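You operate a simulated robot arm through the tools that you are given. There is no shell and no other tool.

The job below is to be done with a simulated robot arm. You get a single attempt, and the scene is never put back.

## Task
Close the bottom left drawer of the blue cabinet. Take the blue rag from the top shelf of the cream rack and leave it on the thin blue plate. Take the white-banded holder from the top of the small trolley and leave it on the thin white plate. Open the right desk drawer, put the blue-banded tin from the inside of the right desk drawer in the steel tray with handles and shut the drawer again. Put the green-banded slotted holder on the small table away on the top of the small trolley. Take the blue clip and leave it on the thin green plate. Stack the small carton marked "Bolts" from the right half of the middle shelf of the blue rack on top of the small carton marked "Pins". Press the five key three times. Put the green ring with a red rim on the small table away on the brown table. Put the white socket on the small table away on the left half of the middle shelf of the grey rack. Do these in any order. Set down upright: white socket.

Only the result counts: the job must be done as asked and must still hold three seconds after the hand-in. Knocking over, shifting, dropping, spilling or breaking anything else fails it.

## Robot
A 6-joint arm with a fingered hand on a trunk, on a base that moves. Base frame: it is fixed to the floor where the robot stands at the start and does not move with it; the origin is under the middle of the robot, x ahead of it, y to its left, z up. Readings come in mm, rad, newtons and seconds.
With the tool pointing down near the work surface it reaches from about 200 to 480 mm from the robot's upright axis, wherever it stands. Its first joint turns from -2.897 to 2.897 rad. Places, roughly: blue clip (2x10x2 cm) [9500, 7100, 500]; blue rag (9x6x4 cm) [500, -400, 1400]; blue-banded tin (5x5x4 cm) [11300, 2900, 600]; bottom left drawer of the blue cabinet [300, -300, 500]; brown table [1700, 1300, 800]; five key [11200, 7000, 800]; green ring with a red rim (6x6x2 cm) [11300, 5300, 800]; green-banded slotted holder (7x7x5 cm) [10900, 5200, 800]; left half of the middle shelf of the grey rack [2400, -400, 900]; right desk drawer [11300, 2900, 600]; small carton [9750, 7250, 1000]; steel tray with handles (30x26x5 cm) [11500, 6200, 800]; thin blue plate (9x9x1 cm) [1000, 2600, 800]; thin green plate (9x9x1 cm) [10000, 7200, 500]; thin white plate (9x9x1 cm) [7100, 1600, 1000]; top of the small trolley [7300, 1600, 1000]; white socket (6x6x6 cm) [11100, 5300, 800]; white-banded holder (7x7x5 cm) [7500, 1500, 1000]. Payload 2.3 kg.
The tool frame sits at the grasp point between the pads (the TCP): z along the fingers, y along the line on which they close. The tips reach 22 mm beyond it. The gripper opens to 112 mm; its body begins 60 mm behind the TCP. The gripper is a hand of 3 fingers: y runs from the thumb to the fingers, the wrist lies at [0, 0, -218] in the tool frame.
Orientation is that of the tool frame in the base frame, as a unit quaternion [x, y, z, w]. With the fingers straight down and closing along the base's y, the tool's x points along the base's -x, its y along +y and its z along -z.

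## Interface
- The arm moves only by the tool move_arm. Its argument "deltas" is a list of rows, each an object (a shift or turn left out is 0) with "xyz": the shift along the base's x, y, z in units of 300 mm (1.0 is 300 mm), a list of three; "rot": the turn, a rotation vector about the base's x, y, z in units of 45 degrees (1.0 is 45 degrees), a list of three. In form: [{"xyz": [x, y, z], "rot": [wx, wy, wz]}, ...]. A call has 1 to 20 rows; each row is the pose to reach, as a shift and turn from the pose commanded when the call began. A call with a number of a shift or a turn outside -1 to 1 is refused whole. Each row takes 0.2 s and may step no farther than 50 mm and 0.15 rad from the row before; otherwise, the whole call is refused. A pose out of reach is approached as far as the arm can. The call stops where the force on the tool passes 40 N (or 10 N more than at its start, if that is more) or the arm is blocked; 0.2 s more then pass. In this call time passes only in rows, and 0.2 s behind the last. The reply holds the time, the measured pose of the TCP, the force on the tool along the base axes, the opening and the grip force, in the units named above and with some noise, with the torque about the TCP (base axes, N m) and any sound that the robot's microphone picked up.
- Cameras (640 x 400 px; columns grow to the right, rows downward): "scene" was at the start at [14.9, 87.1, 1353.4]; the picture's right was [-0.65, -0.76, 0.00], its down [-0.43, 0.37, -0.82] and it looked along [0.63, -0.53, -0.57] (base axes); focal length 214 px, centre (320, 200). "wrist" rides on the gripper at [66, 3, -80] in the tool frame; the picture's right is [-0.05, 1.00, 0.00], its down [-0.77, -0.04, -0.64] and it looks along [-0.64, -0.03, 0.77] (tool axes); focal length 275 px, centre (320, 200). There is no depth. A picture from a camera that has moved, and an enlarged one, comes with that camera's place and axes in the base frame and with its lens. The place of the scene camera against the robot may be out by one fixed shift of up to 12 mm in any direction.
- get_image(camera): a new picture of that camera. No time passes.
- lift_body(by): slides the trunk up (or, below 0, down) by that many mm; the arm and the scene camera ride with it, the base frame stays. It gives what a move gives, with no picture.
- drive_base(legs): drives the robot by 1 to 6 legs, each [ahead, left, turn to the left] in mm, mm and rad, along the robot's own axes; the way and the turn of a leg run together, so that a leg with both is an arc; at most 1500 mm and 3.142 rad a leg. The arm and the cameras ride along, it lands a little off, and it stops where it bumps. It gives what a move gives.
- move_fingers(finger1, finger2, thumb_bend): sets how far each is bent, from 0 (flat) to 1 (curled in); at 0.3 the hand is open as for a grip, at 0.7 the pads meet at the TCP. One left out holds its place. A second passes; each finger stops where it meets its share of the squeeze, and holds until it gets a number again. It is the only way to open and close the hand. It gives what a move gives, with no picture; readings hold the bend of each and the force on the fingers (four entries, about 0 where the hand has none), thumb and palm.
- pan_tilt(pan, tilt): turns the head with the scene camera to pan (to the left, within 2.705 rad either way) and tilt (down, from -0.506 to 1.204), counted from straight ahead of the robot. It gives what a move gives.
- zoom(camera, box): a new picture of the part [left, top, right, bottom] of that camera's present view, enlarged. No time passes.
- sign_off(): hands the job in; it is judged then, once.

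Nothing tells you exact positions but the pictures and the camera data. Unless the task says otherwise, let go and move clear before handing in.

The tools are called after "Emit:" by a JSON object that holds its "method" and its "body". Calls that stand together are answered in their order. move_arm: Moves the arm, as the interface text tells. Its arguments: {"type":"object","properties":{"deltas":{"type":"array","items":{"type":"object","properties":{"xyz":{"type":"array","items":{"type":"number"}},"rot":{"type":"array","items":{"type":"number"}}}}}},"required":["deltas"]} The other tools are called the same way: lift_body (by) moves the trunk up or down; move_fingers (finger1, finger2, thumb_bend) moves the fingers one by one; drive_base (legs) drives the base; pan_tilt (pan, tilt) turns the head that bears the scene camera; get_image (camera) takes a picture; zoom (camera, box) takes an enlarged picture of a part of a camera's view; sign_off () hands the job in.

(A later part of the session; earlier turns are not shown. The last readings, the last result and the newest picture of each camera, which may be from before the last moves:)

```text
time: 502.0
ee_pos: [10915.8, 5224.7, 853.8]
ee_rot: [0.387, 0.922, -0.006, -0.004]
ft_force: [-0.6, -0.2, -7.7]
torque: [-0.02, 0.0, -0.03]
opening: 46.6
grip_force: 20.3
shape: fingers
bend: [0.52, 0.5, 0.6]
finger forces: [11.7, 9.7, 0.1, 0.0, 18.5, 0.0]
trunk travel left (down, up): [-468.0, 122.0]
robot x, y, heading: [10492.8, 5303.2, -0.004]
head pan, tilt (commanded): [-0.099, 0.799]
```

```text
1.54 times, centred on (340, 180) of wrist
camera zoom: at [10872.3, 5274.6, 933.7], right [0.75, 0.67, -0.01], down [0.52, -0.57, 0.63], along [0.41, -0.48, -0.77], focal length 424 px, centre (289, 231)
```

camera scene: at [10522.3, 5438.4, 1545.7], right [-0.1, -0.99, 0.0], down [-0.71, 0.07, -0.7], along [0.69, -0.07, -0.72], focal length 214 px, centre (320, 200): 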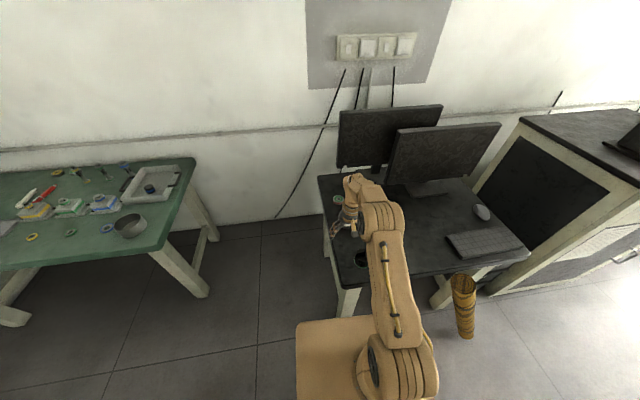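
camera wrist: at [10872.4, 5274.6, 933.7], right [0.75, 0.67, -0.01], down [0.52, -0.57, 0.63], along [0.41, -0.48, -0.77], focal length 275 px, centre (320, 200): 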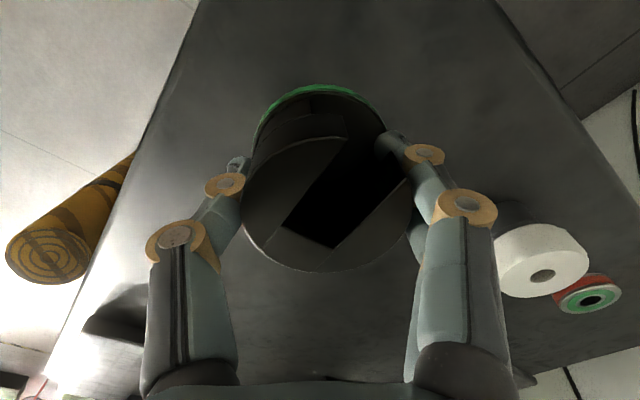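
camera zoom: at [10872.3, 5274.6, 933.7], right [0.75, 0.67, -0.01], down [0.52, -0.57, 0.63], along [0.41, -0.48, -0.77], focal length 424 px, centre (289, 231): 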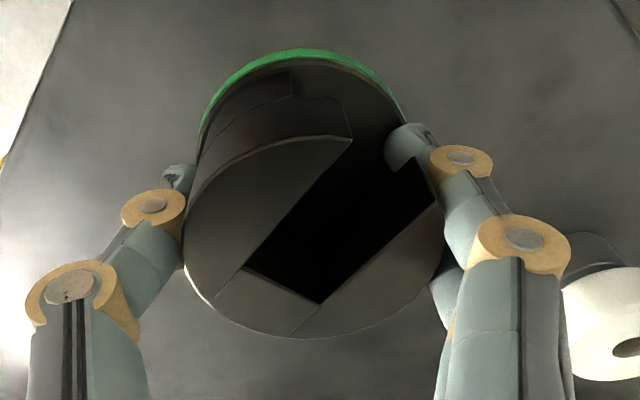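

One finger is catching the slot. For a safer carry I set it back down, rotate the hand another 25°, and re-grip on solid wall.

Emit:
{"method": "lift_body", "body": {"by": -58}}

Emit:
{"method": "move_arm", "body": {"deltas": [{"xyz": [0, 0, -0.006]}]}}

Emit:
{"method": "move_fingers", "body": {"finger1": 0.45, "finger2": 0.45, "thumb_bend": 0.48}}

Emit:
{"method": "get_image", "body": {"camera": "wrist"}}

```text
time: 503.0
ee_pos: [10914.4, 5224.4, 797.2]
ee_rot: [0.387, 0.922, -0.006, -0.002]
ft_force: [2.6, -3.4, 17.8]
torque: [0.59, -0.52, -0.1]
opening: 47.0
grip_force: 27.5
shape: fingers
bend: [0.56, 0.49, 0.61]
finger forces: [27.0, 9.8, 0.0, 0.0, 18.7, 0.1]
trunk travel left (down, up): [-410.0, 180.0]
robot x, y, heading: [10494.6, 5305.4, -0.007]
head pan, tilt (commanded): [-0.099, 0.799]
```

```text
time: 503.4
ee_pos: [10916.7, 5225.5, 796.4]
ee_rot: [0.387, 0.922, -0.005, 0.0]
ft_force: [4.1, -4.2, 35.8]
torque: [1.1, -0.95, -0.16]
opening: 47.6
grip_force: 35.7
shape: fingers
bend: [0.6, 0.5, 0.61]
finger forces: [41.4, 11.0, 0.0, 0.0, 18.3, 0.0]
trunk travel left (down, up): [-410.0, 180.0]
robot x, y, heading: [10496.4, 5301.4, -0.004]
head pan, tilt (commanded): [-0.099, 0.799]
```

```text
time: 504.4
ee_pos: [10914.5, 5222.8, 793.7]
ee_rot: [0.387, 0.922, -0.005, -0.003]
ft_force: [7.6, -5.5, 32.4]
torque: [0.85, -0.73, -0.33]
opening: 57.9
grip_force: 20.1
shape: fingers
bend: [0.67, 0.45, 0.48]
finger forces: [40.5, 0.0, 0.1, 0.1, 0.0, 0.1]
trunk travel left (down, up): [-410.0, 180.0]
robot x, y, heading: [10493.6, 5301.7, -0.003]
head pan, tilt (commanded): [-0.099, 0.799]
```

```text
taken
camera wrist: at [10870.4, 5273.8, 875.1], right [0.75, 0.67, -0.01], down [0.52, -0.57, 0.64], along [0.42, -0.48, -0.77], focal length 275 px, centre (320, 200)
```

wrist: 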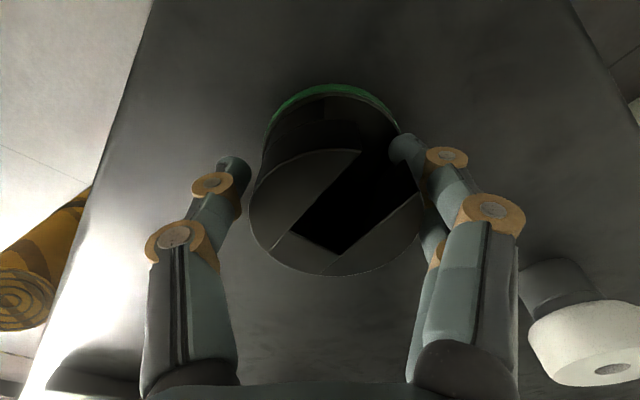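

Finger 1 got pinned between holder and table. I raise slightly and open it.

Emit:
{"method": "move_arm", "body": {"deltas": [{"xyz": [0, 0, 0.015]}, {"xyz": [0, 0, 0.03]}]}}

Emit:
{"method": "get_image", "body": {"camera": "wrist"}}

Emit:
{"method": "zoom", "body": {"camera": "scene", "box": [300, 190, 440, 290]}}

```text
time: 505.0
ee_pos: [10915.9, 5225.3, 801.6]
ee_rot: [0.386, 0.922, -0.006, -0.004]
ft_force: [0.3, -0.1, 0.3]
torque: [-0.03, 0.0, 0.0]
opening: 64.3
grip_force: 0.1
shape: fingers
bend: [0.45, 0.45, 0.48]
finger forces: [0.0, 0.0, 0.0, 0.0, 0.1, 0.0]
trunk travel left (down, up): [-410.0, 180.0]
robot x, y, heading: [10489.3, 5300.9, -0.003]
head pan, tilt (commanded): [-0.099, 0.799]
```

```text
taken
camera wrist: at [10871.1, 5274.8, 881.9], right [0.74, 0.67, -0.02], down [0.52, -0.57, 0.63], along [0.41, -0.48, -0.77], focal length 275 px, centre (320, 200)
```

wrist: 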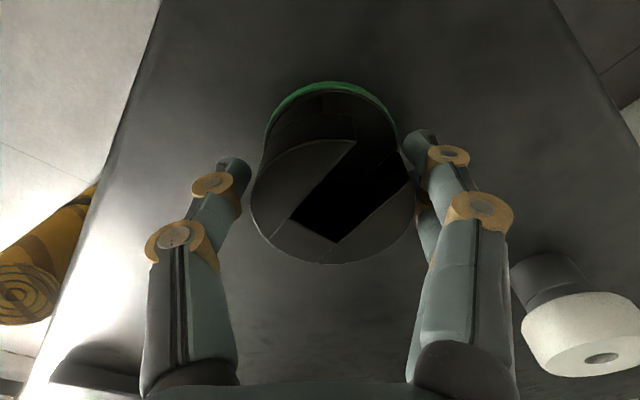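

```text
4.00 times, centred on (370, 240) of scene
camera zoom: at [10522.3, 5438.6, 1492.2], right [-0.1, -0.99, 0.0], down [-0.71, 0.07, -0.7], along [0.69, -0.07, -0.72], focal length 858 px, centre (120, 40)
```

zoom: 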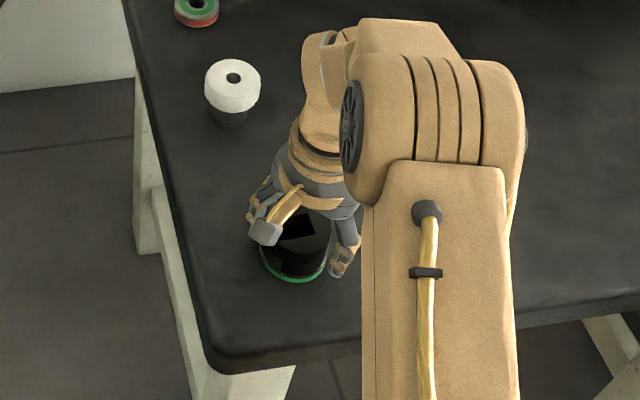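

Free again and the holder stands upright. I open, rise, rotate to a better angle, and re-grip.

Emit:
{"method": "move_fingers", "body": {"finger1": 0.33, "finger2": 0.33, "thumb_bend": 0.33}}

Emit:
{"method": "move_arm", "body": {"deltas": [{"xyz": [0, 0, 0.1]}, {"xyz": [0, 0, 0.13], "rot": [0, 0, -0.17]}, {"xyz": [0, 0, 0.13], "rot": [0, 0, -0.34]}, {"xyz": [0, 0, 0.13], "rot": [0, 0, -0.51]}, {"xyz": [0, 0, 0.13], "rot": [0, 0, -0.62]}]}}

Emit:
{"method": "get_image", "body": {"camera": "wrist"}}

```text
time: 506.0
ee_pos: [10916.3, 5223.8, 802.0]
ee_rot: [0.386, 0.923, -0.006, -0.004]
ft_force: [-0.3, 0.3, -0.4]
torque: [0.0, 0.01, 0.05]
opening: 103.2
grip_force: 0.0
shape: fingers
bend: [0.33, 0.33, 0.33]
finger forces: [0.0, 0.1, 0.1, 0.0, 0.0, 0.0]
trunk travel left (down, up): [-410.0, 180.0]
robot x, y, heading: [10496.0, 5301.1, -0.009]
head pan, tilt (commanded): [-0.099, 0.799]
```

```text
time: 507.2
ee_pos: [10915.6, 5225.7, 841.2]
ee_rot: [0.598, 0.801, -0.004, -0.004]
ft_force: [-0.6, 0.3, -0.1]
torque: [-0.04, 0.03, -0.03]
opening: 103.2
grip_force: 0.0
shape: fingers
bend: [0.33, 0.33, 0.33]
finger forces: [0.0, 0.1, 0.0, 0.1, 0.0, 0.0]
trunk travel left (down, up): [-410.0, 180.0]
robot x, y, heading: [10491.6, 5303.5, -0.006]
head pan, tilt (commanded): [-0.099, 0.799]
```

```text
taken
camera wrist: at [10900.6, 5289.6, 921.9], right [0.97, 0.24, -0.01], down [0.19, -0.75, 0.64], along [0.14, -0.62, -0.77], focal length 275 px, centre (320, 200)
```

wrist: 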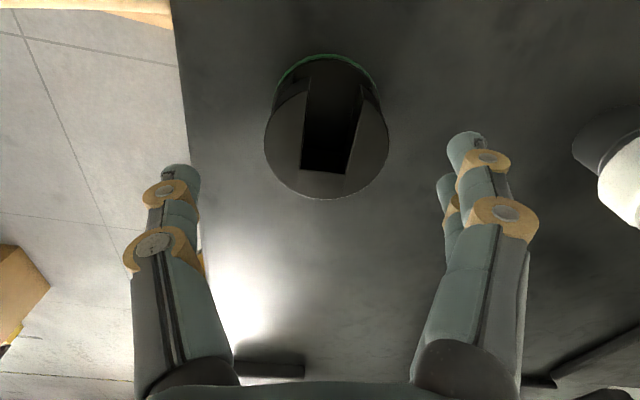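

Emit:
{"method": "move_arm", "body": {"deltas": [{"xyz": [0, 0.018, -0.06]}, {"xyz": [0, 0.018, -0.12]}, {"xyz": [0, 0.018, -0.15]}]}}

Emit:
{"method": "move_fingers", "body": {"finger1": 0.52, "finger2": 0.52, "thumb_bend": 0.52}}

Emit:
{"method": "get_image", "body": {"camera": "wrist"}}

```text
time: 508.0
ee_pos: [10915.1, 5231.1, 796.1]
ee_rot: [0.598, 0.802, -0.005, -0.005]
ft_force: [-0.2, 0.0, 0.5]
torque: [0.03, 0.0, -0.01]
opening: 102.8
grip_force: 0.0
shape: fingers
bend: [0.33, 0.33, 0.33]
finger forces: [0.0, 0.0, 0.0, 0.0, 0.1, 0.1]
trunk travel left (down, up): [-410.0, 180.0]
robot x, y, heading: [10495.3, 5305.5, -0.002]
head pan, tilt (commanded): [-0.099, 0.799]
```

```text
time: 509.0
ee_pos: [10915.6, 5231.1, 797.5]
ee_rot: [0.597, 0.802, -0.004, -0.005]
ft_force: [1.4, 1.0, 0.5]
torque: [0.06, -0.06, -0.01]
opening: 54.1
grip_force: 1.4
shape: fingers
bend: [0.5, 0.49, 0.51]
finger forces: [1.0, 1.7, 0.0, 0.0, 0.8, 0.1]
trunk travel left (down, up): [-410.0, 180.0]
robot x, y, heading: [10490.9, 5301.9, -0.003]
head pan, tilt (commanded): [-0.099, 0.799]
```

```text
taken
camera wrist: at [10900.1, 5295.3, 876.9], right [0.97, 0.24, -0.01], down [0.19, -0.75, 0.64], along [0.14, -0.62, -0.77], focal length 275 px, centre (320, 200)
```

wrist: 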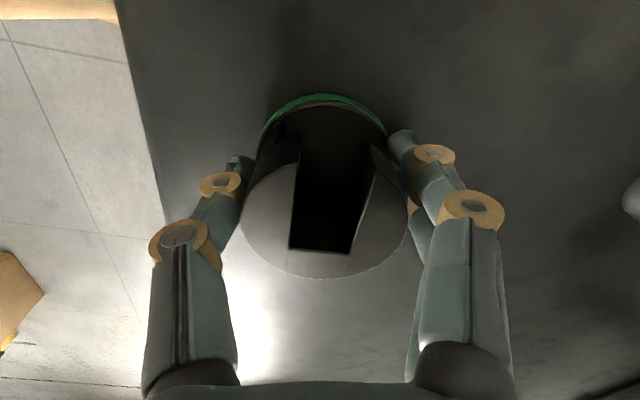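

Emit:
{"method": "move_fingers", "body": {"finger1": 0.7, "finger2": 0.7, "thumb_bend": 0.72}}

Emit:
{"method": "lift_body", "body": {"by": 40}}

Emit:
{"method": "get_image", "body": {"camera": "wrist"}}

```text
time: 510.0
ee_pos: [10913.9, 5231.0, 795.9]
ee_rot: [0.597, 0.802, -0.004, -0.005]
ft_force: [-2.9, -1.1, 3.3]
torque: [0.05, -0.22, 0.0]
opening: 48.7
grip_force: 18.1
shape: fingers
bend: [0.52, 0.52, 0.6]
finger forces: [8.9, 8.3, 0.0, 0.0, 18.8, 0.1]
trunk travel left (down, up): [-410.0, 180.0]
robot x, y, heading: [10490.4, 5301.5, -0.005]
head pan, tilt (commanded): [-0.099, 0.799]
```

```text
time: 510.8
ee_pos: [10916.1, 5230.2, 835.4]
ee_rot: [0.598, 0.802, -0.006, -0.005]
ft_force: [0.5, -0.6, -8.7]
torque: [0.05, 0.06, 0.01]
opening: 48.5
grip_force: 17.6
shape: fingers
bend: [0.51, 0.51, 0.61]
finger forces: [9.8, 8.2, 0.0, 0.0, 16.8, 0.0]
trunk travel left (down, up): [-450.0, 140.0]
robot x, y, heading: [10491.8, 5302.6, -0.003]
head pan, tilt (commanded): [-0.099, 0.799]
```

```text
taken
camera wrist: at [10900.5, 5295.1, 916.6], right [0.97, 0.24, -0.01], down [0.19, -0.75, 0.63], along [0.14, -0.62, -0.77], focal length 275 px, centre (320, 200)
```

wrist: 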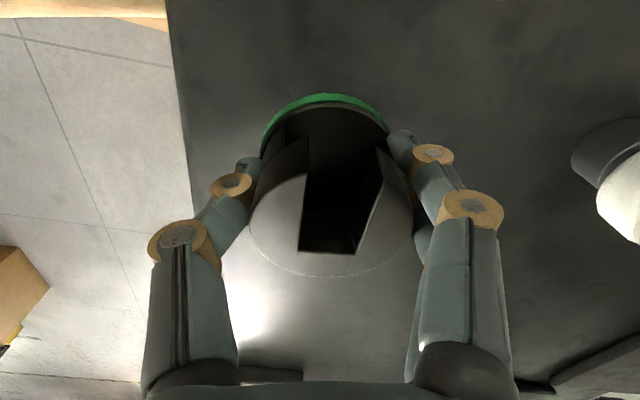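

Emit:
{"method": "move_fingers", "body": {"finger1": 0.78, "finger2": 0.78, "thumb_bend": 0.8}}

Emit:
{"method": "lift_body", "body": {"by": 130}}

Emit:
{"method": "drive_base", "body": {"legs": [[-500, 0, 0], [0, -1100, 0], [-1500, 0, 0], [-900, 0, 0]]}}

Emit:
{"method": "get_image", "body": {"camera": "wrist"}}

Emit:
{"method": "pan_tilt", "body": {"pan": -1.3, "tilt": 0.4}}

Emit:
{"method": "get_image", "body": {"camera": "scene"}}

```text
time: 511.8
ee_pos: [10916.2, 5230.9, 835.9]
ee_rot: [0.597, 0.802, -0.005, -0.004]
ft_force: [-0.3, -0.4, -7.4]
torque: [0.05, 0.06, 0.0]
opening: 48.3
grip_force: 19.2
shape: fingers
bend: [0.49, 0.47, 0.62]
finger forces: [9.9, 10.3, 0.0, 0.0, 18.6, 0.0]
trunk travel left (down, up): [-450.0, 140.0]
robot x, y, heading: [10492.5, 5299.3, -0.0]
head pan, tilt (commanded): [-0.099, 0.799]
```

```text
time: 513.4
ee_pos: [10916.3, 5231.0, 965.8]
ee_rot: [0.597, 0.802, -0.005, -0.005]
ft_force: [1.1, -0.2, -8.2]
torque: [0.05, 0.05, 0.0]
opening: 48.3
grip_force: 19.5
shape: fingers
bend: [0.49, 0.47, 0.62]
finger forces: [9.9, 10.3, 0.0, 0.0, 18.7, 0.1]
trunk travel left (down, up): [-580.0, 10.0]
robot x, y, heading: [10492.7, 5305.1, -0.006]
head pan, tilt (commanded): [-0.099, 0.799]
```

```text
time: 533.0
ee_pos: [7991.8, 4159.6, 966.5]
ee_rot: [0.602, 0.798, -0.005, -0.005]
ft_force: [0.1, -0.2, -7.5]
torque: [0.03, 0.06, 0.03]
opening: 48.6
grip_force: 19.1
shape: fingers
bend: [0.49, 0.47, 0.62]
finger forces: [9.8, 10.4, 0.1, 0.0, 18.6, 0.1]
trunk travel left (down, up): [-580.0, 10.0]
robot x, y, heading: [7568.6, 4238.2, -0.02]
head pan, tilt (commanded): [-0.099, 0.799]
```

```text
taken
camera wrist: at [7975.9, 4223.5, 1046.7], right [0.97, 0.23, -0.01], down [0.19, -0.75, 0.63], along [0.14, -0.62, -0.77], focal length 275 px, centre (320, 200)
```

wrist: 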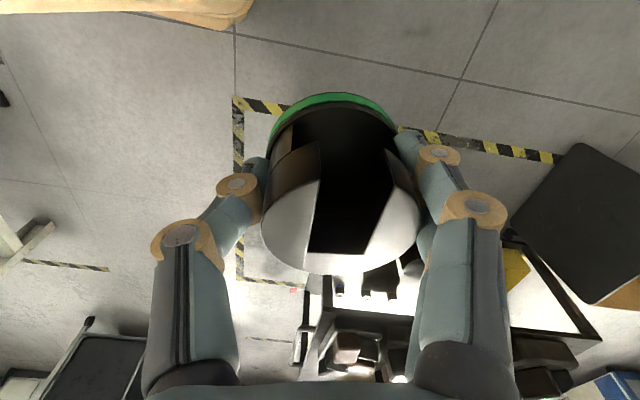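

```text
time: 534.5
ee_pos: [7991.3, 4158.4, 965.7]
ee_rot: [0.602, 0.799, -0.005, -0.005]
ft_force: [-0.6, -0.8, -8.1]
torque: [0.1, 0.05, -0.01]
opening: 48.5
grip_force: 19.6
shape: fingers
bend: [0.49, 0.47, 0.62]
finger forces: [9.9, 10.5, 0.0, 0.0, 18.7, 0.1]
trunk travel left (down, up): [-580.0, 10.0]
robot x, y, heading: [7573.1, 4233.8, -0.012]
head pan, tilt (commanded): [-1.3, 0.4]
```

```text
taken
camera scene: at [7543.9, 4289.8, 1697.8], right [-0.97, -0.25, 0.0], down [-0.1, 0.38, -0.92], along [0.23, -0.89, -0.39], focal length 214 px, centre (320, 200)
```

scene: 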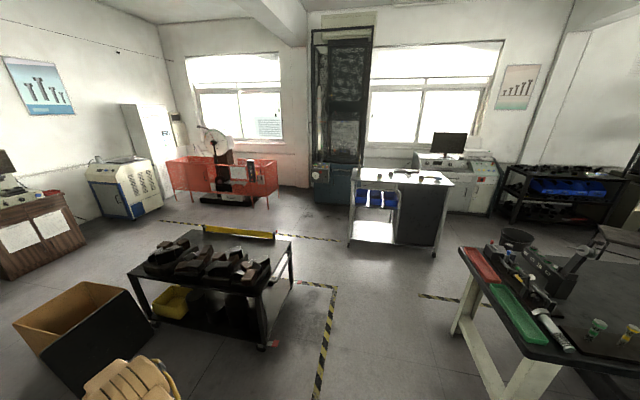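

The path past the cart is clear. I raise the hand, drive down beside the cart, and turn to face the trolley.

Emit:
{"method": "move_arm", "body": {"deltas": [{"xyz": [0, 0, 0.1]}, {"xyz": [0, 0, 0.2]}, {"xyz": [0, 0, 0.3]}, {"xyz": [0, 0, 0.37]}]}}

Emit:
{"method": "drive_base", "body": {"legs": [[0, -1500, 0.012], [0, 0, -1.571]]}}

Emit:
{"method": "pan_tilt", "body": {"pan": 0.0, "tilt": 0.6}}

Emit:
{"method": "get_image", "body": {"camera": "scene"}}

```text
time: 535.5
ee_pos: [7990.4, 4158.0, 1078.5]
ee_rot: [0.602, 0.798, -0.005, -0.006]
ft_force: [0.1, 0.3, -8.8]
torque: [0.03, 0.07, 0.02]
opening: 48.4
grip_force: 19.3
shape: fingers
bend: [0.49, 0.47, 0.62]
finger forces: [9.9, 10.5, 0.0, 0.0, 18.7, 0.0]
trunk travel left (down, up): [-580.0, 10.0]
robot x, y, heading: [7573.1, 4230.5, -0.011]
head pan, tilt (commanded): [-1.3, 0.4]
```

```text
time: 546.6
ee_pos: [7498.1, 2325.0, 1077.8]
ee_rot: [0.989, 0.151, -0.001, -0.007]
ft_force: [0.1, 0.2, -7.8]
torque: [0.04, -0.05, 0.02]
opening: 47.7
grip_force: 18.6
shape: fingers
bend: [0.49, 0.47, 0.62]
finger forces: [9.3, 10.3, 0.1, 0.0, 18.0, 0.0]
trunk travel left (down, up): [-580.0, 10.0]
robot x, y, heading: [7564.5, 2747.9, -1.563]
head pan, tilt (commanded): [-1.3, 0.4]
```

```text
time: 548.1
ee_pos: [7499.3, 2325.6, 1076.5]
ee_rot: [0.989, 0.15, 0.0, -0.007]
ft_force: [-0.1, -0.5, -8.4]
torque: [0.09, -0.09, 0.01]
opening: 48.0
grip_force: 19.4
shape: fingers
bend: [0.49, 0.47, 0.62]
finger forces: [9.5, 10.4, 0.0, 0.1, 18.0, 0.0]
trunk travel left (down, up): [-580.0, 10.0]
robot x, y, heading: [7564.9, 2746.6, -1.563]
head pan, tilt (commanded): [0.0, 0.6]
```

```text
taken
camera scene: at [7713.5, 2723.0, 1679.5], right [-1.0, -0.01, 0.0], down [0.0, 0.57, -0.82], along [0.01, -0.82, -0.57], focal length 214 px, centre (320, 200)
```

scene: 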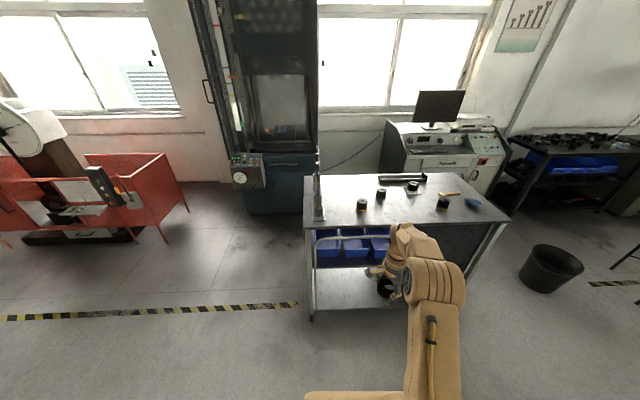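

Emit:
{"method": "drive_base", "body": {"legs": [[0, -249, -0.008], [540, 0, 0]]}}

Emit:
{"method": "pan_tilt", "body": {"pan": -0.1, "tilt": 0.85}}

Emit:
{"method": "get_image", "body": {"camera": "scene"}}

Emit:
{"method": "get_image", "body": {"camera": "wrist"}}

```text
time: 552.7
ee_pos: [7248.0, 1777.9, 1077.4]
ee_rot: [0.989, 0.147, 0.001, -0.007]
ft_force: [-0.2, 0.4, -8.4]
torque: [0.12, -0.08, 0.01]
opening: 47.9
grip_force: 18.8
shape: fingers
bend: [0.49, 0.47, 0.62]
finger forces: [9.4, 10.5, 0.0, 0.0, 18.1, 0.0]
trunk travel left (down, up): [-580.0, 10.0]
robot x, y, heading: [7316.6, 2200.0, -1.567]
head pan, tilt (commanded): [0.0, 0.6]
```

```text
time: 553.4
ee_pos: [7248.0, 1778.4, 1078.4]
ee_rot: [0.989, 0.147, 0.0, -0.007]
ft_force: [0.0, 0.2, -6.9]
torque: [0.03, -0.05, -0.01]
opening: 47.8
grip_force: 19.0
shape: fingers
bend: [0.49, 0.47, 0.62]
finger forces: [9.5, 10.4, 0.0, 0.1, 18.3, 0.0]
trunk travel left (down, up): [-580.0, 10.0]
robot x, y, heading: [7318.1, 2196.0, -1.571]
head pan, tilt (commanded): [-0.099, 0.85]
```

```text
taken
camera scene: at [7458.1, 2185.3, 1658.7], right [-1.0, 0.1, 0.0], down [0.07, 0.75, -0.66], along [-0.06, -0.66, -0.75], focal length 214 px, centre (320, 200)
```

scene: 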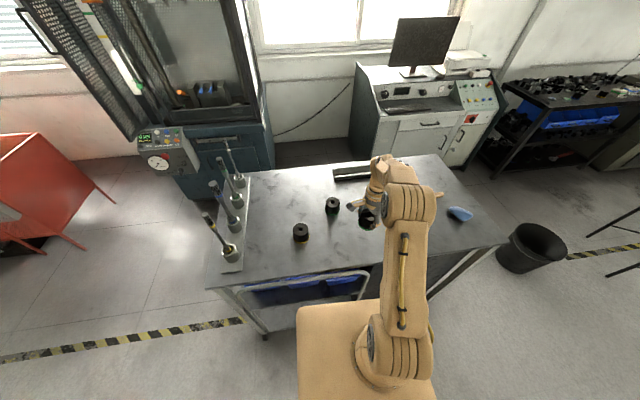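

```text
taken
camera wrist: at [7311.8, 1793.0, 1158.1], right [0.25, -0.97, -0.01], down [-0.75, -0.2, 0.63], along [-0.62, -0.14, -0.77], focal length 275 px, centre (320, 200)
```

wrist: 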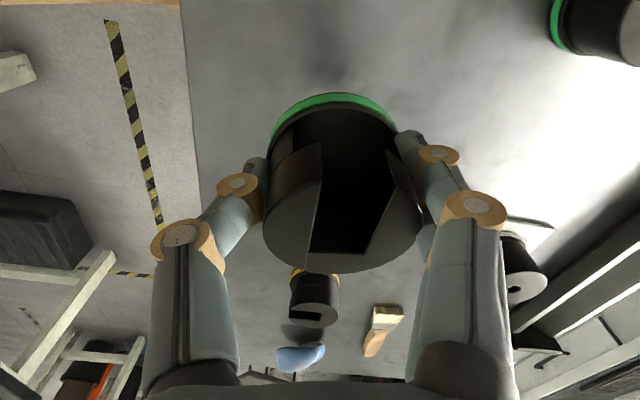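

The spot at about (7248, 1778) is clear of everything. I lower the holder.

Emit:
{"method": "lift_body", "body": {"by": -72}}

Emit:
{"method": "move_arm", "body": {"deltas": [{"xyz": [0, 0, -0.012]}, {"xyz": [0, 0, -0.024]}]}}

Emit:
{"method": "get_image", "body": {"camera": "wrist"}}

```text
time: 554.5
ee_pos: [7247.7, 1779.1, 1006.0]
ee_rot: [0.989, 0.147, 0.0, -0.007]
ft_force: [0.3, 0.7, -7.6]
torque: [0.09, -0.07, 0.02]
opening: 47.9
grip_force: 18.9
shape: fingers
bend: [0.49, 0.47, 0.62]
finger forces: [9.5, 10.4, 0.0, 0.0, 18.1, 0.0]
trunk travel left (down, up): [-508.0, 82.0]
robot x, y, heading: [7318.2, 2201.6, -1.566]
head pan, tilt (commanded): [-0.099, 0.85]
```

```text
time: 555.1
ee_pos: [7248.4, 1777.6, 998.0]
ee_rot: [0.989, 0.147, 0.0, -0.007]
ft_force: [0.5, 0.3, -8.1]
torque: [0.09, -0.04, 0.02]
opening: 47.7
grip_force: 19.5
shape: fingers
bend: [0.49, 0.47, 0.62]
finger forces: [9.4, 10.4, 0.1, 0.1, 18.1, 0.0]
trunk travel left (down, up): [-508.0, 82.0]
robot x, y, heading: [7317.0, 2198.6, -1.57]
head pan, tilt (commanded): [-0.099, 0.85]
```

```text
taken
camera wrist: at [7311.8, 1792.3, 1079.1], right [0.25, -0.97, -0.01], down [-0.75, -0.2, 0.63], along [-0.62, -0.14, -0.77], focal length 275 px, centre (320, 200)
```

wrist: 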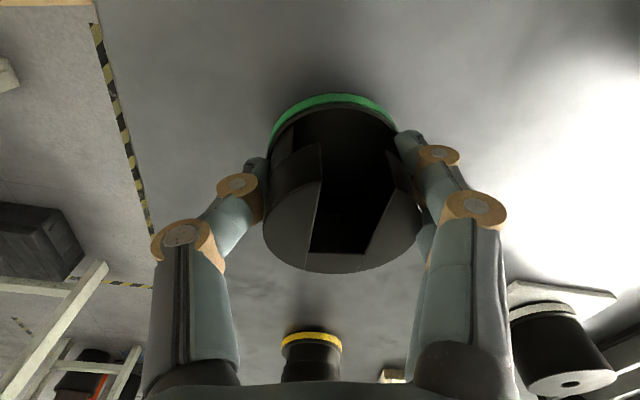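

Emit:
{"method": "move_arm", "body": {"deltas": [{"xyz": [0, 0, -0.01]}, {"xyz": [0, 0, -0.02]}]}}

```text
time: 555.7
ee_pos: [7247.6, 1777.2, 991.8]
ee_rot: [0.989, 0.147, 0.0, -0.007]
ft_force: [-0.4, -0.6, -7.2]
torque: [0.05, -0.03, -0.01]
opening: 48.0
grip_force: 19.1
shape: fingers
bend: [0.49, 0.47, 0.62]
finger forces: [9.4, 10.4, 0.0, 0.0, 18.1, 0.0]
trunk travel left (down, up): [-508.0, 82.0]
robot x, y, heading: [7316.0, 2201.0, -1.568]
head pan, tilt (commanded): [-0.099, 0.85]
```

Emit:
{"method": "move_arm", "body": {"deltas": [{"xyz": [0, 0, -0.008]}, {"xyz": [0, 0, -0.016]}]}}

```text
time: 556.3
ee_pos: [7248.2, 1779.2, 986.9]
ee_rot: [0.989, 0.147, 0.001, -0.007]
ft_force: [2.0, 0.9, 0.9]
torque: [-0.24, -0.06, 0.06]
opening: 47.8
grip_force: 18.2
shape: fingers
bend: [0.48, 0.47, 0.63]
finger forces: [10.0, 9.6, 0.0, 0.1, 18.7, 0.0]
trunk travel left (down, up): [-508.0, 82.0]
robot x, y, heading: [7318.3, 2198.8, -1.57]
head pan, tilt (commanded): [-0.099, 0.85]
```

Weight is transferred. I release, rise, and check.

Emit:
{"method": "move_arm", "body": {"deltas": [{"xyz": [0, 0, -0.004]}]}}

Emit:
{"method": "move_fingers", "body": {"finger1": 0.44, "finger2": 0.44, "thumb_bend": 0.5}}

Emit:
{"method": "move_fingers", "body": {"finger1": 0.35, "finger2": 0.35, "thumb_bend": 0.35}}

Emit:
{"method": "get_image", "body": {"camera": "wrist"}}

```text
time: 556.7
ee_pos: [7247.9, 1779.8, 985.6]
ee_rot: [0.989, 0.147, -0.001, -0.006]
ft_force: [3.1, 1.0, 6.3]
torque: [-0.4, -0.09, 0.03]
opening: 47.9
grip_force: 19.5
shape: fingers
bend: [0.48, 0.47, 0.63]
finger forces: [10.3, 10.2, 0.1, 0.1, 18.5, 0.0]
trunk travel left (down, up): [-508.0, 82.0]
robot x, y, heading: [7320.2, 2202.6, -1.567]
head pan, tilt (commanded): [-0.099, 0.85]
```

```text
time: 557.7
ee_pos: [7248.2, 1779.5, 986.0]
ee_rot: [0.989, 0.147, -0.001, -0.006]
ft_force: [0.1, -0.2, 0.3]
torque: [-0.02, 0.02, 0.0]
opening: 62.9
grip_force: 0.1
shape: fingers
bend: [0.44, 0.44, 0.5]
finger forces: [0.0, 0.4, 0.0, 0.0, 0.0, 0.0]
trunk travel left (down, up): [-508.0, 82.0]
robot x, y, heading: [7320.7, 2205.5, -1.573]
head pan, tilt (commanded): [-0.099, 0.85]
```

```text
time: 558.7
ee_pos: [7247.7, 1779.2, 985.5]
ee_rot: [0.989, 0.147, 0.0, -0.007]
ft_force: [-0.6, -0.7, -0.1]
torque: [0.0, 0.03, -0.03]
opening: 97.0
grip_force: 0.1
shape: fingers
bend: [0.35, 0.35, 0.35]
finger forces: [0.1, 0.0, 0.0, 0.1, 0.1, 0.0]
trunk travel left (down, up): [-508.0, 82.0]
robot x, y, heading: [7320.4, 2198.1, -1.57]
head pan, tilt (commanded): [-0.099, 0.85]
```

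```text
taken
camera wrist: at [7311.9, 1793.7, 1067.0], right [0.25, -0.97, -0.01], down [-0.75, -0.2, 0.63], along [-0.62, -0.15, -0.77], focal length 275 px, centre (320, 200)
```

wrist: 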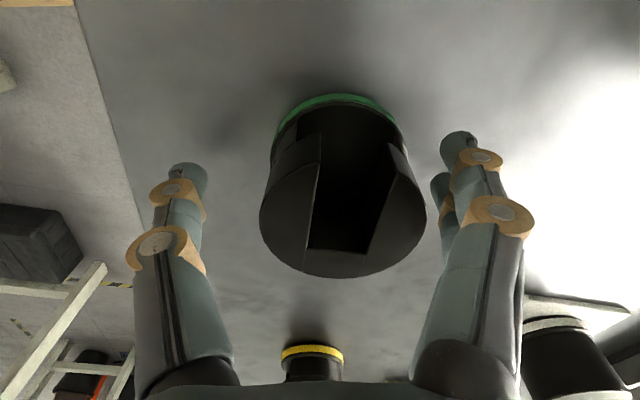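

Emit:
{"method": "lift_body", "body": {"by": 80}}

Emit:
{"method": "move_arm", "body": {"deltas": [{"xyz": [0, 0, 0.1]}, {"xyz": [0, 0, 0.15]}]}}

Emit:
{"method": "drive_base", "body": {"legs": [[-350, 0, 0]]}}

Emit:
{"method": "get_image", "body": {"camera": "scene"}}

Emit:
{"method": "zoom", "body": {"camera": "scene", "box": [220, 110, 480, 270]}}

```text
time: 559.9
ee_pos: [7248.7, 1779.1, 1065.6]
ee_rot: [0.989, 0.147, 0.0, -0.007]
ft_force: [-0.6, -0.3, -0.2]
torque: [-0.03, 0.02, 0.05]
opening: 97.4
grip_force: 0.1
shape: fingers
bend: [0.35, 0.35, 0.35]
finger forces: [0.0, 0.0, 0.0, 0.1, 0.0, 0.0]
trunk travel left (down, up): [-588.0, 2.0]
robot x, y, heading: [7317.0, 2200.7, -1.571]
head pan, tilt (commanded): [-0.099, 0.85]
```

```text
time: 560.5
ee_pos: [7249.5, 1777.3, 1110.6]
ee_rot: [0.989, 0.147, -0.001, -0.007]
ft_force: [1.1, 1.1, 0.5]
torque: [0.0, -0.01, 0.01]
opening: 97.3
grip_force: 0.1
shape: fingers
bend: [0.35, 0.35, 0.35]
finger forces: [0.0, 0.0, 0.0, 0.0, 0.0, 0.0]
trunk travel left (down, up): [-588.0, 2.0]
robot x, y, heading: [7316.7, 2200.5, -1.569]
head pan, tilt (commanded): [-0.099, 0.85]
```

```text
time: 562.8
ee_pos: [7250.4, 2126.8, 1111.1]
ee_rot: [0.989, 0.149, 0.001, -0.007]
ft_force: [0.1, 0.0, -0.4]
torque: [0.02, -0.02, -0.04]
opening: 97.4
grip_force: 0.0
shape: fingers
bend: [0.35, 0.35, 0.35]
finger forces: [0.1, 0.0, 0.0, 0.1, 0.1, 0.1]
trunk travel left (down, up): [-588.0, 2.0]
robot x, y, heading: [7313.1, 2545.0, -1.564]
head pan, tilt (commanded): [-0.099, 0.85]
```

```text
taken
camera scene: at [7457.0, 2535.2, 1666.7], right [-1.0, 0.09, 0.0], down [0.07, 0.75, -0.66], along [-0.06, -0.66, -0.75], focal length 214 px, centre (320, 200)
```

scene: 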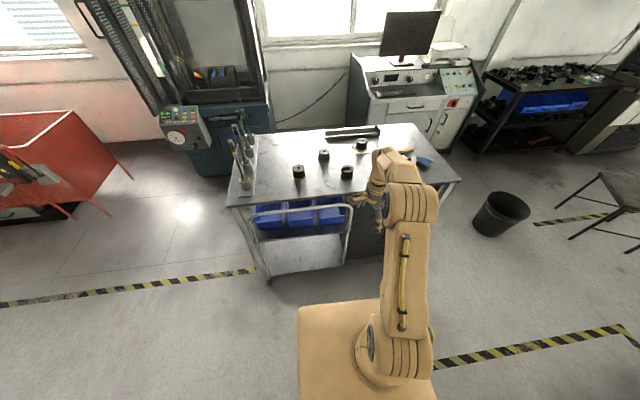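

```text
2.46 times, centred on (350, 190) of scene
camera zoom: at [7457.0, 2535.2, 1666.7], right [-1.0, 0.09, 0.0], down [0.07, 0.75, -0.66], along [-0.06, -0.66, -0.75], focal length 528 px, centre (246, 225)
```

zoom: 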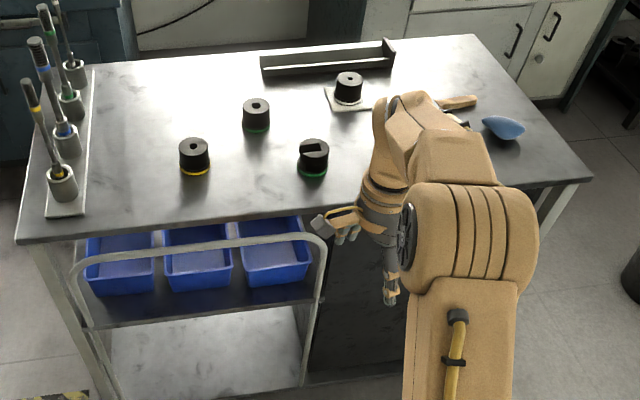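

The slotted holder stands on the trolley. Now back to the small table for the white socket; I retrace the open route.

Emit:
{"method": "drive_base", "body": {"legs": [[0, 200, 0], [0, 0, 1.564], [0, 1500, 0], [0, 250, 0], [1500, 0, 0], [1000, 0, 0]]}}

Emit:
{"method": "pan_tilt", "body": {"pan": 0.2, "tilt": 0.4}}

Emit:
{"method": "get_image", "body": {"camera": "scene"}}

```text
time: 588.3
ee_pos: [10402.4, 4278.3, 1111.1]
ee_rot: [0.587, 0.809, -0.005, -0.005]
ft_force: [0.0, -0.3, -0.6]
torque: [0.01, 0.01, -0.02]
opening: 97.6
grip_force: 0.0
shape: fingers
bend: [0.35, 0.35, 0.35]
finger forces: [0.0, 0.1, 0.0, 0.0, 0.0, 0.0]
trunk travel left (down, up): [-588.0, 2.0]
robot x, y, heading: [9979.6, 4338.3, 0.02]
head pan, tilt (commanded): [-0.099, 0.85]
```

```text
time: 589.2
ee_pos: [10402.0, 4277.7, 1110.7]
ee_rot: [0.588, 0.809, -0.005, -0.005]
ft_force: [0.6, 0.3, 0.4]
torque: [0.0, 0.0, 0.0]
opening: 97.3
grip_force: 0.1
shape: fingers
bend: [0.35, 0.35, 0.35]
finger forces: [0.0, 0.1, 0.1, 0.1, 0.1, 0.0]
trunk travel left (down, up): [-588.0, 2.0]
robot x, y, heading: [9977.5, 4338.5, 0.021]
head pan, tilt (commanded): [0.201, 0.4]
```

```text
taken
camera scene: at [10013.4, 4500.8, 1705.7], right [0.22, -0.98, 0.0], down [-0.38, -0.09, -0.92], along [0.9, 0.2, -0.39], focal length 214 px, centre (320, 200)
```

scene: 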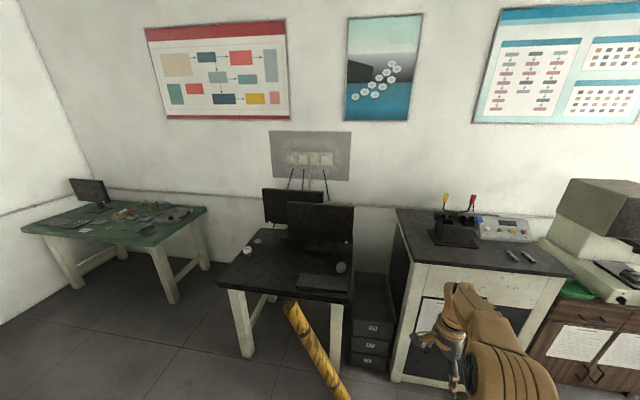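

Emit:
{"method": "move_arm", "body": {"deltas": [{"rot": [0, 0, 0.17]}, {"rot": [0, 0, 0.34]}, {"rot": [0, 0, 0.51]}, {"rot": [0, 0, 0.68]}, {"rot": [0, 0, 0.8]}]}}

Emit:
{"method": "move_arm", "body": {"deltas": [{"rot": [0, 0, 0.17]}, {"rot": [0, 0, 0.34]}, {"rot": [0, 0, 0.51]}, {"rot": [0, 0, 0.68]}, {"rot": [0, 0, 0.8]}]}}

Emit:
{"method": "drive_base", "body": {"legs": [[0, 960, -0.02], [490, 0, 0]]}}

Emit:
{"method": "get_image", "body": {"camera": "wrist"}}

```text
time: 590.4
ee_pos: [10402.8, 4279.7, 1109.9]
ee_rot: [0.308, 0.951, -0.007, -0.002]
ft_force: [0.0, 1.1, -0.7]
torque: [0.01, 0.02, 0.0]
opening: 97.0
grip_force: 0.1
shape: fingers
bend: [0.35, 0.35, 0.35]
finger forces: [0.1, 0.1, 0.0, 0.0, 0.0, 0.0]
trunk travel left (down, up): [-588.0, 2.0]
robot x, y, heading: [9982.0, 4341.4, 0.018]
head pan, tilt (commanded): [0.201, 0.4]
```

```text
time: 591.6
ee_pos: [10402.5, 4278.5, 1110.9]
ee_rot: [-0.002, 1.0, -0.007, -0.001]
ft_force: [-0.1, -0.1, 0.7]
torque: [0.01, -0.01, 0.03]
opening: 97.3
grip_force: 0.1
shape: fingers
bend: [0.35, 0.35, 0.35]
finger forces: [0.0, 0.0, 0.0, 0.0, 0.0, 0.1]
trunk travel left (down, up): [-588.0, 2.0]
robot x, y, heading: [9978.4, 4336.1, 0.022]
head pan, tilt (commanded): [0.201, 0.4]
```

```text
time: 599.0
ee_pos: [10873.9, 5203.1, 1109.8]
ee_rot: [0.012, 1.0, -0.006, -0.001]
ft_force: [-1.2, 0.2, 0.4]
torque: [0.03, 0.02, -0.02]
opening: 97.4
grip_force: 0.0
shape: fingers
bend: [0.35, 0.35, 0.35]
finger forces: [0.1, 0.0, 0.1, 0.0, 0.1, 0.0]
trunk travel left (down, up): [-588.0, 2.0]
robot x, y, heading: [10452.7, 5272.4, -0.004]
head pan, tilt (commanded): [0.201, 0.4]
```

```text
taken
camera wrist: at [10807.6, 5208.4, 1190.8], right [0.07, 1.0, -0.01], down [0.77, -0.05, 0.63], along [0.63, -0.06, -0.77], focal length 275 px, centre (320, 200)
```

wrist: 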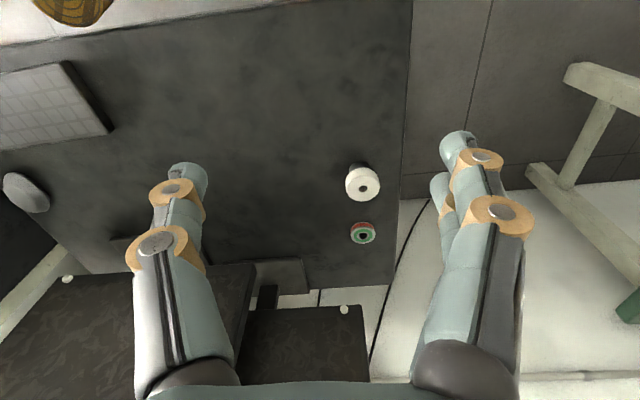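

The socket top is at about (11083, 5253, 818). I lower, move in a little, and tilt 45° forward above it.

Emit:
{"method": "lift_body", "body": {"by": -150}}

Emit:
{"method": "drive_base", "body": {"legs": [[45, 0, 0]]}}

Emit:
{"method": "move_arm", "body": {"deltas": [{"xyz": [0.07, 0.03, 0], "rot": [0, -0.17, 0]}, {"xyz": [0.14, 0.06, 0], "rot": [0, -0.34, 0]}, {"xyz": [0.22, 0.09, -0.05], "rot": [0, -0.51, 0]}, {"xyz": [0.3, 0.12, -0.1], "rot": [0, -0.68, 0]}, {"xyz": [0.37, 0.15, -0.15], "rot": [0, -0.85, 0]}, {"xyz": [0.43, 0.165, -0.2], "rot": [0, -1, 0]}]}}

Emit:
{"method": "get_image", "body": {"camera": "wrist"}}

Emit:
{"method": "get_image", "body": {"camera": "scene"}}

```text
time: 600.7
ee_pos: [10874.4, 5202.9, 959.8]
ee_rot: [0.012, 1.0, -0.007, -0.001]
ft_force: [-0.6, 0.4, -0.3]
torque: [-0.01, -0.02, -0.01]
opening: 97.3
grip_force: 0.1
shape: fingers
bend: [0.35, 0.35, 0.35]
finger forces: [0.0, 0.0, 0.0, 0.0, 0.0, 0.0]
trunk travel left (down, up): [-438.0, 152.0]
robot x, y, heading: [10450.1, 5272.6, -0.005]
head pan, tilt (commanded): [0.201, 0.4]
```

```text
time: 601.6
ee_pos: [10921.3, 5203.2, 959.6]
ee_rot: [0.012, 1.0, -0.006, -0.002]
ft_force: [-0.3, -0.4, 0.0]
torque: [0.02, 0.03, 0.02]
opening: 97.3
grip_force: 0.1
shape: fingers
bend: [0.35, 0.35, 0.35]
finger forces: [0.0, 0.1, 0.1, 0.0, 0.0, 0.0]
trunk travel left (down, up): [-438.0, 152.0]
robot x, y, heading: [10494.8, 5273.4, -0.0]
head pan, tilt (commanded): [0.201, 0.4]
```

```text
time: 603.0
ee_pos: [11037.6, 5244.4, 908.3]
ee_rot: [0.019, 0.94, -0.018, 0.34]
ft_force: [0.3, 0.4, 0.1]
torque: [0.02, 0.0, 0.01]
opening: 97.6
grip_force: 0.0
shape: fingers
bend: [0.35, 0.35, 0.35]
finger forces: [0.0, 0.1, 0.1, 0.0, 0.0, 0.0]
out of reach, approached as far as the arm can: row 6
trunk travel left (down, up): [-438.0, 152.0]
robot x, y, heading: [10496.0, 5273.4, -0.0]
head pan, tilt (commanded): [0.201, 0.4]
```

```text
taken
camera wrist: at [10934.8, 5251.5, 927.2], right [0.08, 1.0, 0.01], down [0.18, -0.02, 0.98], along [0.98, -0.08, -0.18], focal length 275 px, centre (320, 200)
```

wrist: 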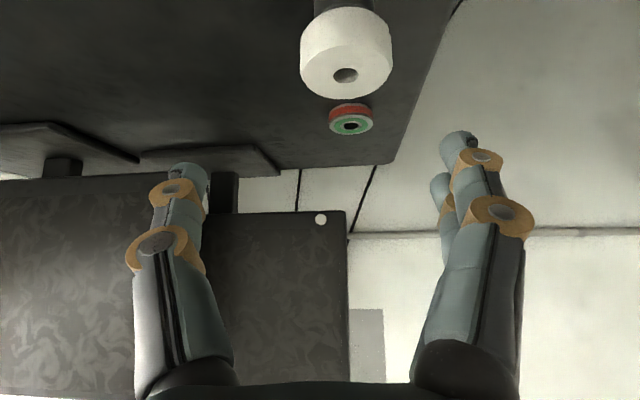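

```text
taken
camera scene: at [10535.8, 5435.3, 1555.8], right [0.2, -0.98, 0.0], down [-0.38, -0.08, -0.92], along [0.9, 0.18, -0.39], focal length 214 px, centre (320, 200)
```

scene: 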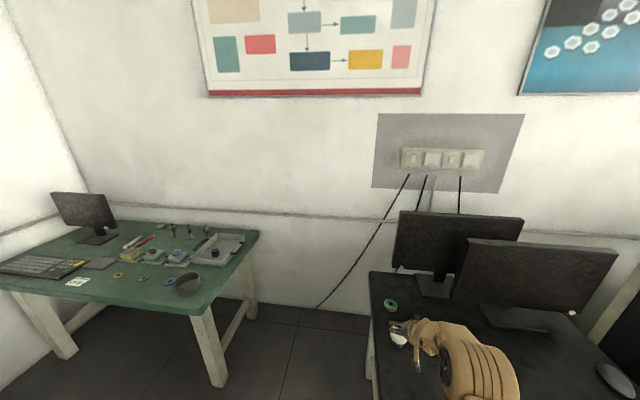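

Emit:
{"method": "move_arm", "body": {"deltas": [{"xyz": [0.01, 0.03, -0.09]}, {"xyz": [0.01, 0.03, -0.18]}]}}

Emit:
{"method": "get_image", "body": {"camera": "wrist"}}

```text
time: 603.6
ee_pos: [11042.6, 5253.0, 854.6]
ee_rot: [0.019, 0.94, -0.017, 0.341]
ft_force: [0.1, -0.4, -0.4]
torque: [0.01, -0.01, -0.03]
opening: 97.4
grip_force: 0.0
shape: fingers
bend: [0.35, 0.35, 0.35]
finger forces: [0.1, 0.0, 0.0, 0.0, 0.0, 0.0]
trunk travel left (down, up): [-438.0, 152.0]
robot x, y, heading: [10494.7, 5273.6, -0.002]
head pan, tilt (commanded): [0.201, 0.4]
```

```text
taken
camera wrist: at [10939.1, 5261.2, 873.3], right [0.08, 1.0, 0.01], down [0.18, -0.03, 0.98], along [0.98, -0.08, -0.18], focal length 275 px, centre (320, 200)
```

wrist: 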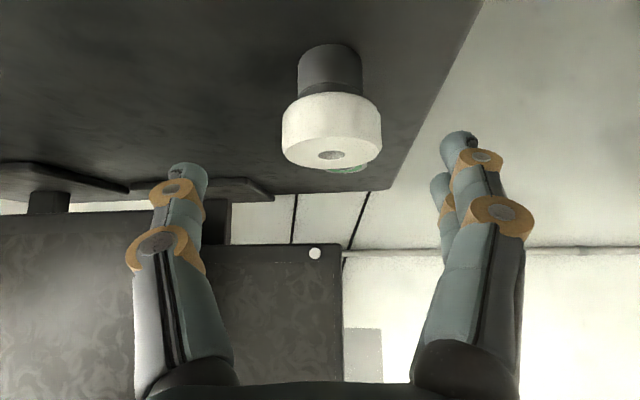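

The socket's cap is 61 mm wide, centred (11098, 5255), top z≈815. I slide in along the axis to the cap's mid-height.

Emit:
{"method": "move_arm", "body": {"deltas": [{"xyz": [0.06, 0.008, -0.04]}, {"xyz": [0.12, 0.008, -0.1]}, {"xyz": [0.185, 0.008, -0.163]}]}}

Emit:
{"method": "get_image", "body": {"camera": "wrist"}}

```text
time: 604.4
ee_pos: [11085.4, 5256.3, 804.3]
ee_rot: [0.019, 0.939, -0.017, 0.343]
ft_force: [-0.8, -0.9, 0.2]
torque: [-0.01, -0.01, 0.02]
opening: 97.3
grip_force: 0.0
shape: fingers
bend: [0.35, 0.35, 0.35]
finger forces: [0.1, 0.0, 0.0, 0.0, 0.0, 0.0]
out of reach, approached as far as the arm can: row 2, 3
trunk travel left (down, up): [-438.0, 152.0]
robot x, y, heading: [10497.4, 5270.6, -0.006]
head pan, tilt (commanded): [0.201, 0.4]
```

```text
taken
camera wrist: at [10982.0, 5263.8, 822.9], right [0.08, 1.0, 0.01], down [0.18, -0.03, 0.98], along [0.98, -0.08, -0.18], focal length 275 px, centre (320, 200)
```

wrist: 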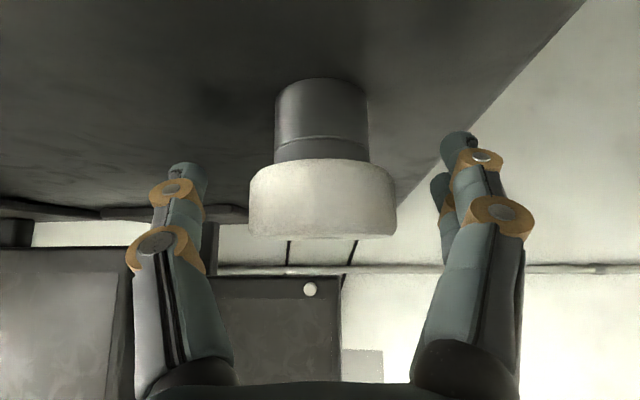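

Emit:
{"method": "drive_base", "body": {"legs": [[13, 0, 0]]}}

Emit:
{"method": "move_fingers", "body": {"finger1": 0.48, "finger2": 0.48, "thumb_bend": 0.48}}

Emit:
{"method": "get_image", "body": {"camera": "wrist"}}

```text
time: 605.2
ee_pos: [11098.0, 5256.0, 804.1]
ee_rot: [0.019, 0.939, -0.017, 0.342]
ft_force: [-0.4, 0.4, 0.1]
torque: [0.01, 0.0, 0.01]
opening: 97.6
grip_force: 0.1
shape: fingers
bend: [0.35, 0.35, 0.35]
finger forces: [0.0, 0.0, 0.1, 0.1, 0.0, 0.0]
trunk travel left (down, up): [-438.0, 152.0]
robot x, y, heading: [10508.1, 5270.5, -0.003]
head pan, tilt (commanded): [0.201, 0.4]
```

```text
time: 606.2
ee_pos: [11096.5, 5256.4, 804.8]
ee_rot: [0.019, 0.939, -0.017, 0.344]
ft_force: [-0.2, -0.6, -0.6]
torque: [-0.01, 0.03, -0.01]
opening: 61.4
grip_force: 0.2
shape: fingers
bend: [0.48, 0.48, 0.48]
finger forces: [0.0, 0.0, 0.0, 0.0, 0.0, 0.0]
trunk travel left (down, up): [-438.0, 152.0]
robot x, y, heading: [10508.9, 5269.0, -0.0]
head pan, tilt (commanded): [0.201, 0.4]
```

```text
taken
camera wrist: at [10994.6, 5263.8, 823.2], right [0.08, 1.0, 0.01], down [0.18, -0.03, 0.98], along [0.98, -0.08, -0.18], focal length 275 px, centre (320, 200)
```

wrist: 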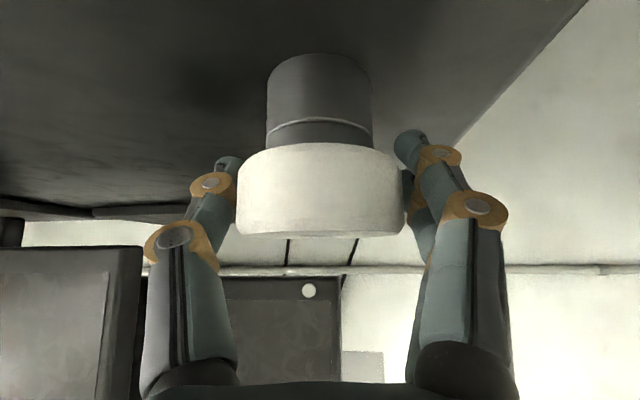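

Emit:
{"method": "move_fingers", "body": {"finger1": 0.56, "finger2": 0.56, "thumb_bend": 0.56}}

Emit:
{"method": "get_image", "body": {"camera": "wrist"}}

```text
time: 607.2
ee_pos: [11098.1, 5255.7, 803.8]
ee_rot: [0.019, 0.939, -0.017, 0.343]
ft_force: [-0.3, 0.0, 0.2]
torque: [0.0, 0.02, 0.02]
opening: 44.2
grip_force: 2.4
shape: fingers
bend: [0.54, 0.55, 0.55]
finger forces: [1.9, 0.2, 0.0, 0.1, 2.5, 0.0]
trunk travel left (down, up): [-438.0, 152.0]
robot x, y, heading: [10509.5, 5272.0, -0.004]
head pan, tilt (commanded): [0.201, 0.4]
```

```text
taken
camera wrist: at [10994.7, 5263.7, 823.1], right [0.08, 1.0, 0.01], down [0.18, -0.03, 0.98], along [0.98, -0.08, -0.18], focal length 275 px, centre (320, 200)
```

wrist: 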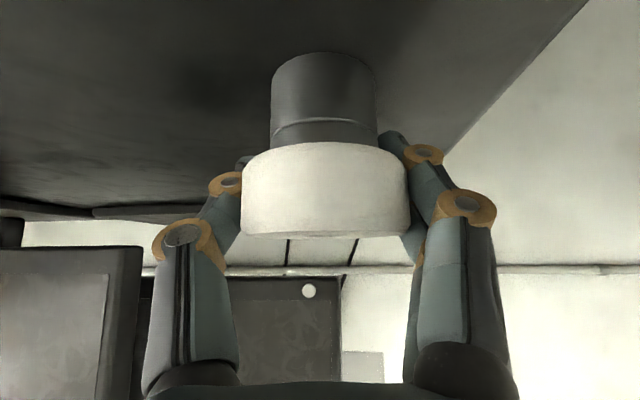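

Emit:
{"method": "move_fingers", "body": {"finger1": 0.66, "finger2": 0.68, "thumb_bend": 0.68}}

Emit:
{"method": "get_image", "body": {"camera": "wrist"}}

```text
time: 608.2
ee_pos: [11097.8, 5256.8, 804.3]
ee_rot: [0.018, 0.939, -0.016, 0.342]
ft_force: [-0.6, 0.5, 0.4]
torque: [-0.04, -0.02, 0.0]
opening: 38.6
grip_force: 16.6
shape: fingers
bend: [0.58, 0.59, 0.62]
finger forces: [9.7, 7.7, 0.0, 0.0, 15.5, 0.0]
trunk travel left (down, up): [-438.0, 152.0]
robot x, y, heading: [10510.0, 5274.0, -0.003]
head pan, tilt (commanded): [0.201, 0.4]
```

```text
taken
camera wrist: at [10994.8, 5263.8, 823.0], right [0.08, 1.0, 0.01], down [0.18, -0.03, 0.98], along [0.98, -0.08, -0.18], focal length 275 px, centre (320, 200)
```

wrist: 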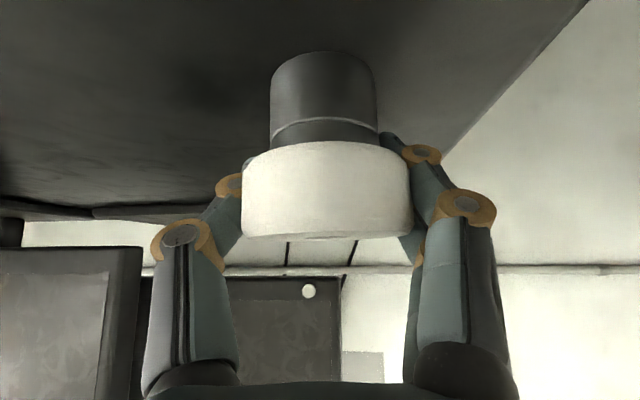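

Emit:
{"method": "lift_body", "body": {"by": 50}}

Emit:
{"method": "get_image", "body": {"camera": "wrist"}}

```text
time: 609.1
ee_pos: [11098.7, 5256.5, 854.4]
ee_rot: [0.019, 0.939, -0.017, 0.342]
ft_force: [-1.1, 0.2, -2.3]
torque: [-0.03, -0.02, 0.0]
opening: 38.9
grip_force: 16.1
shape: fingers
bend: [0.58, 0.59, 0.62]
finger forces: [9.6, 7.8, 0.1, 0.0, 15.5, 0.0]
trunk travel left (down, up): [-488.0, 102.0]
robot x, y, heading: [10509.0, 5271.7, -0.007]
head pan, tilt (commanded): [0.201, 0.4]
```

```text
taken
camera wrist: at [10994.9, 5263.8, 873.0], right [0.08, 1.0, 0.01], down [0.18, -0.03, 0.98], along [0.98, -0.08, -0.18], focal length 275 px, centre (320, 200)
```

wrist: 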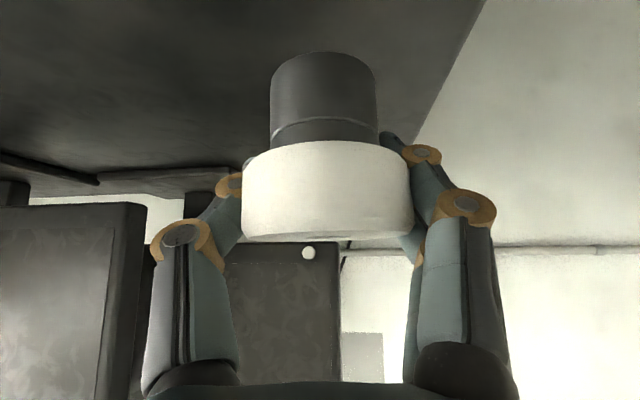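

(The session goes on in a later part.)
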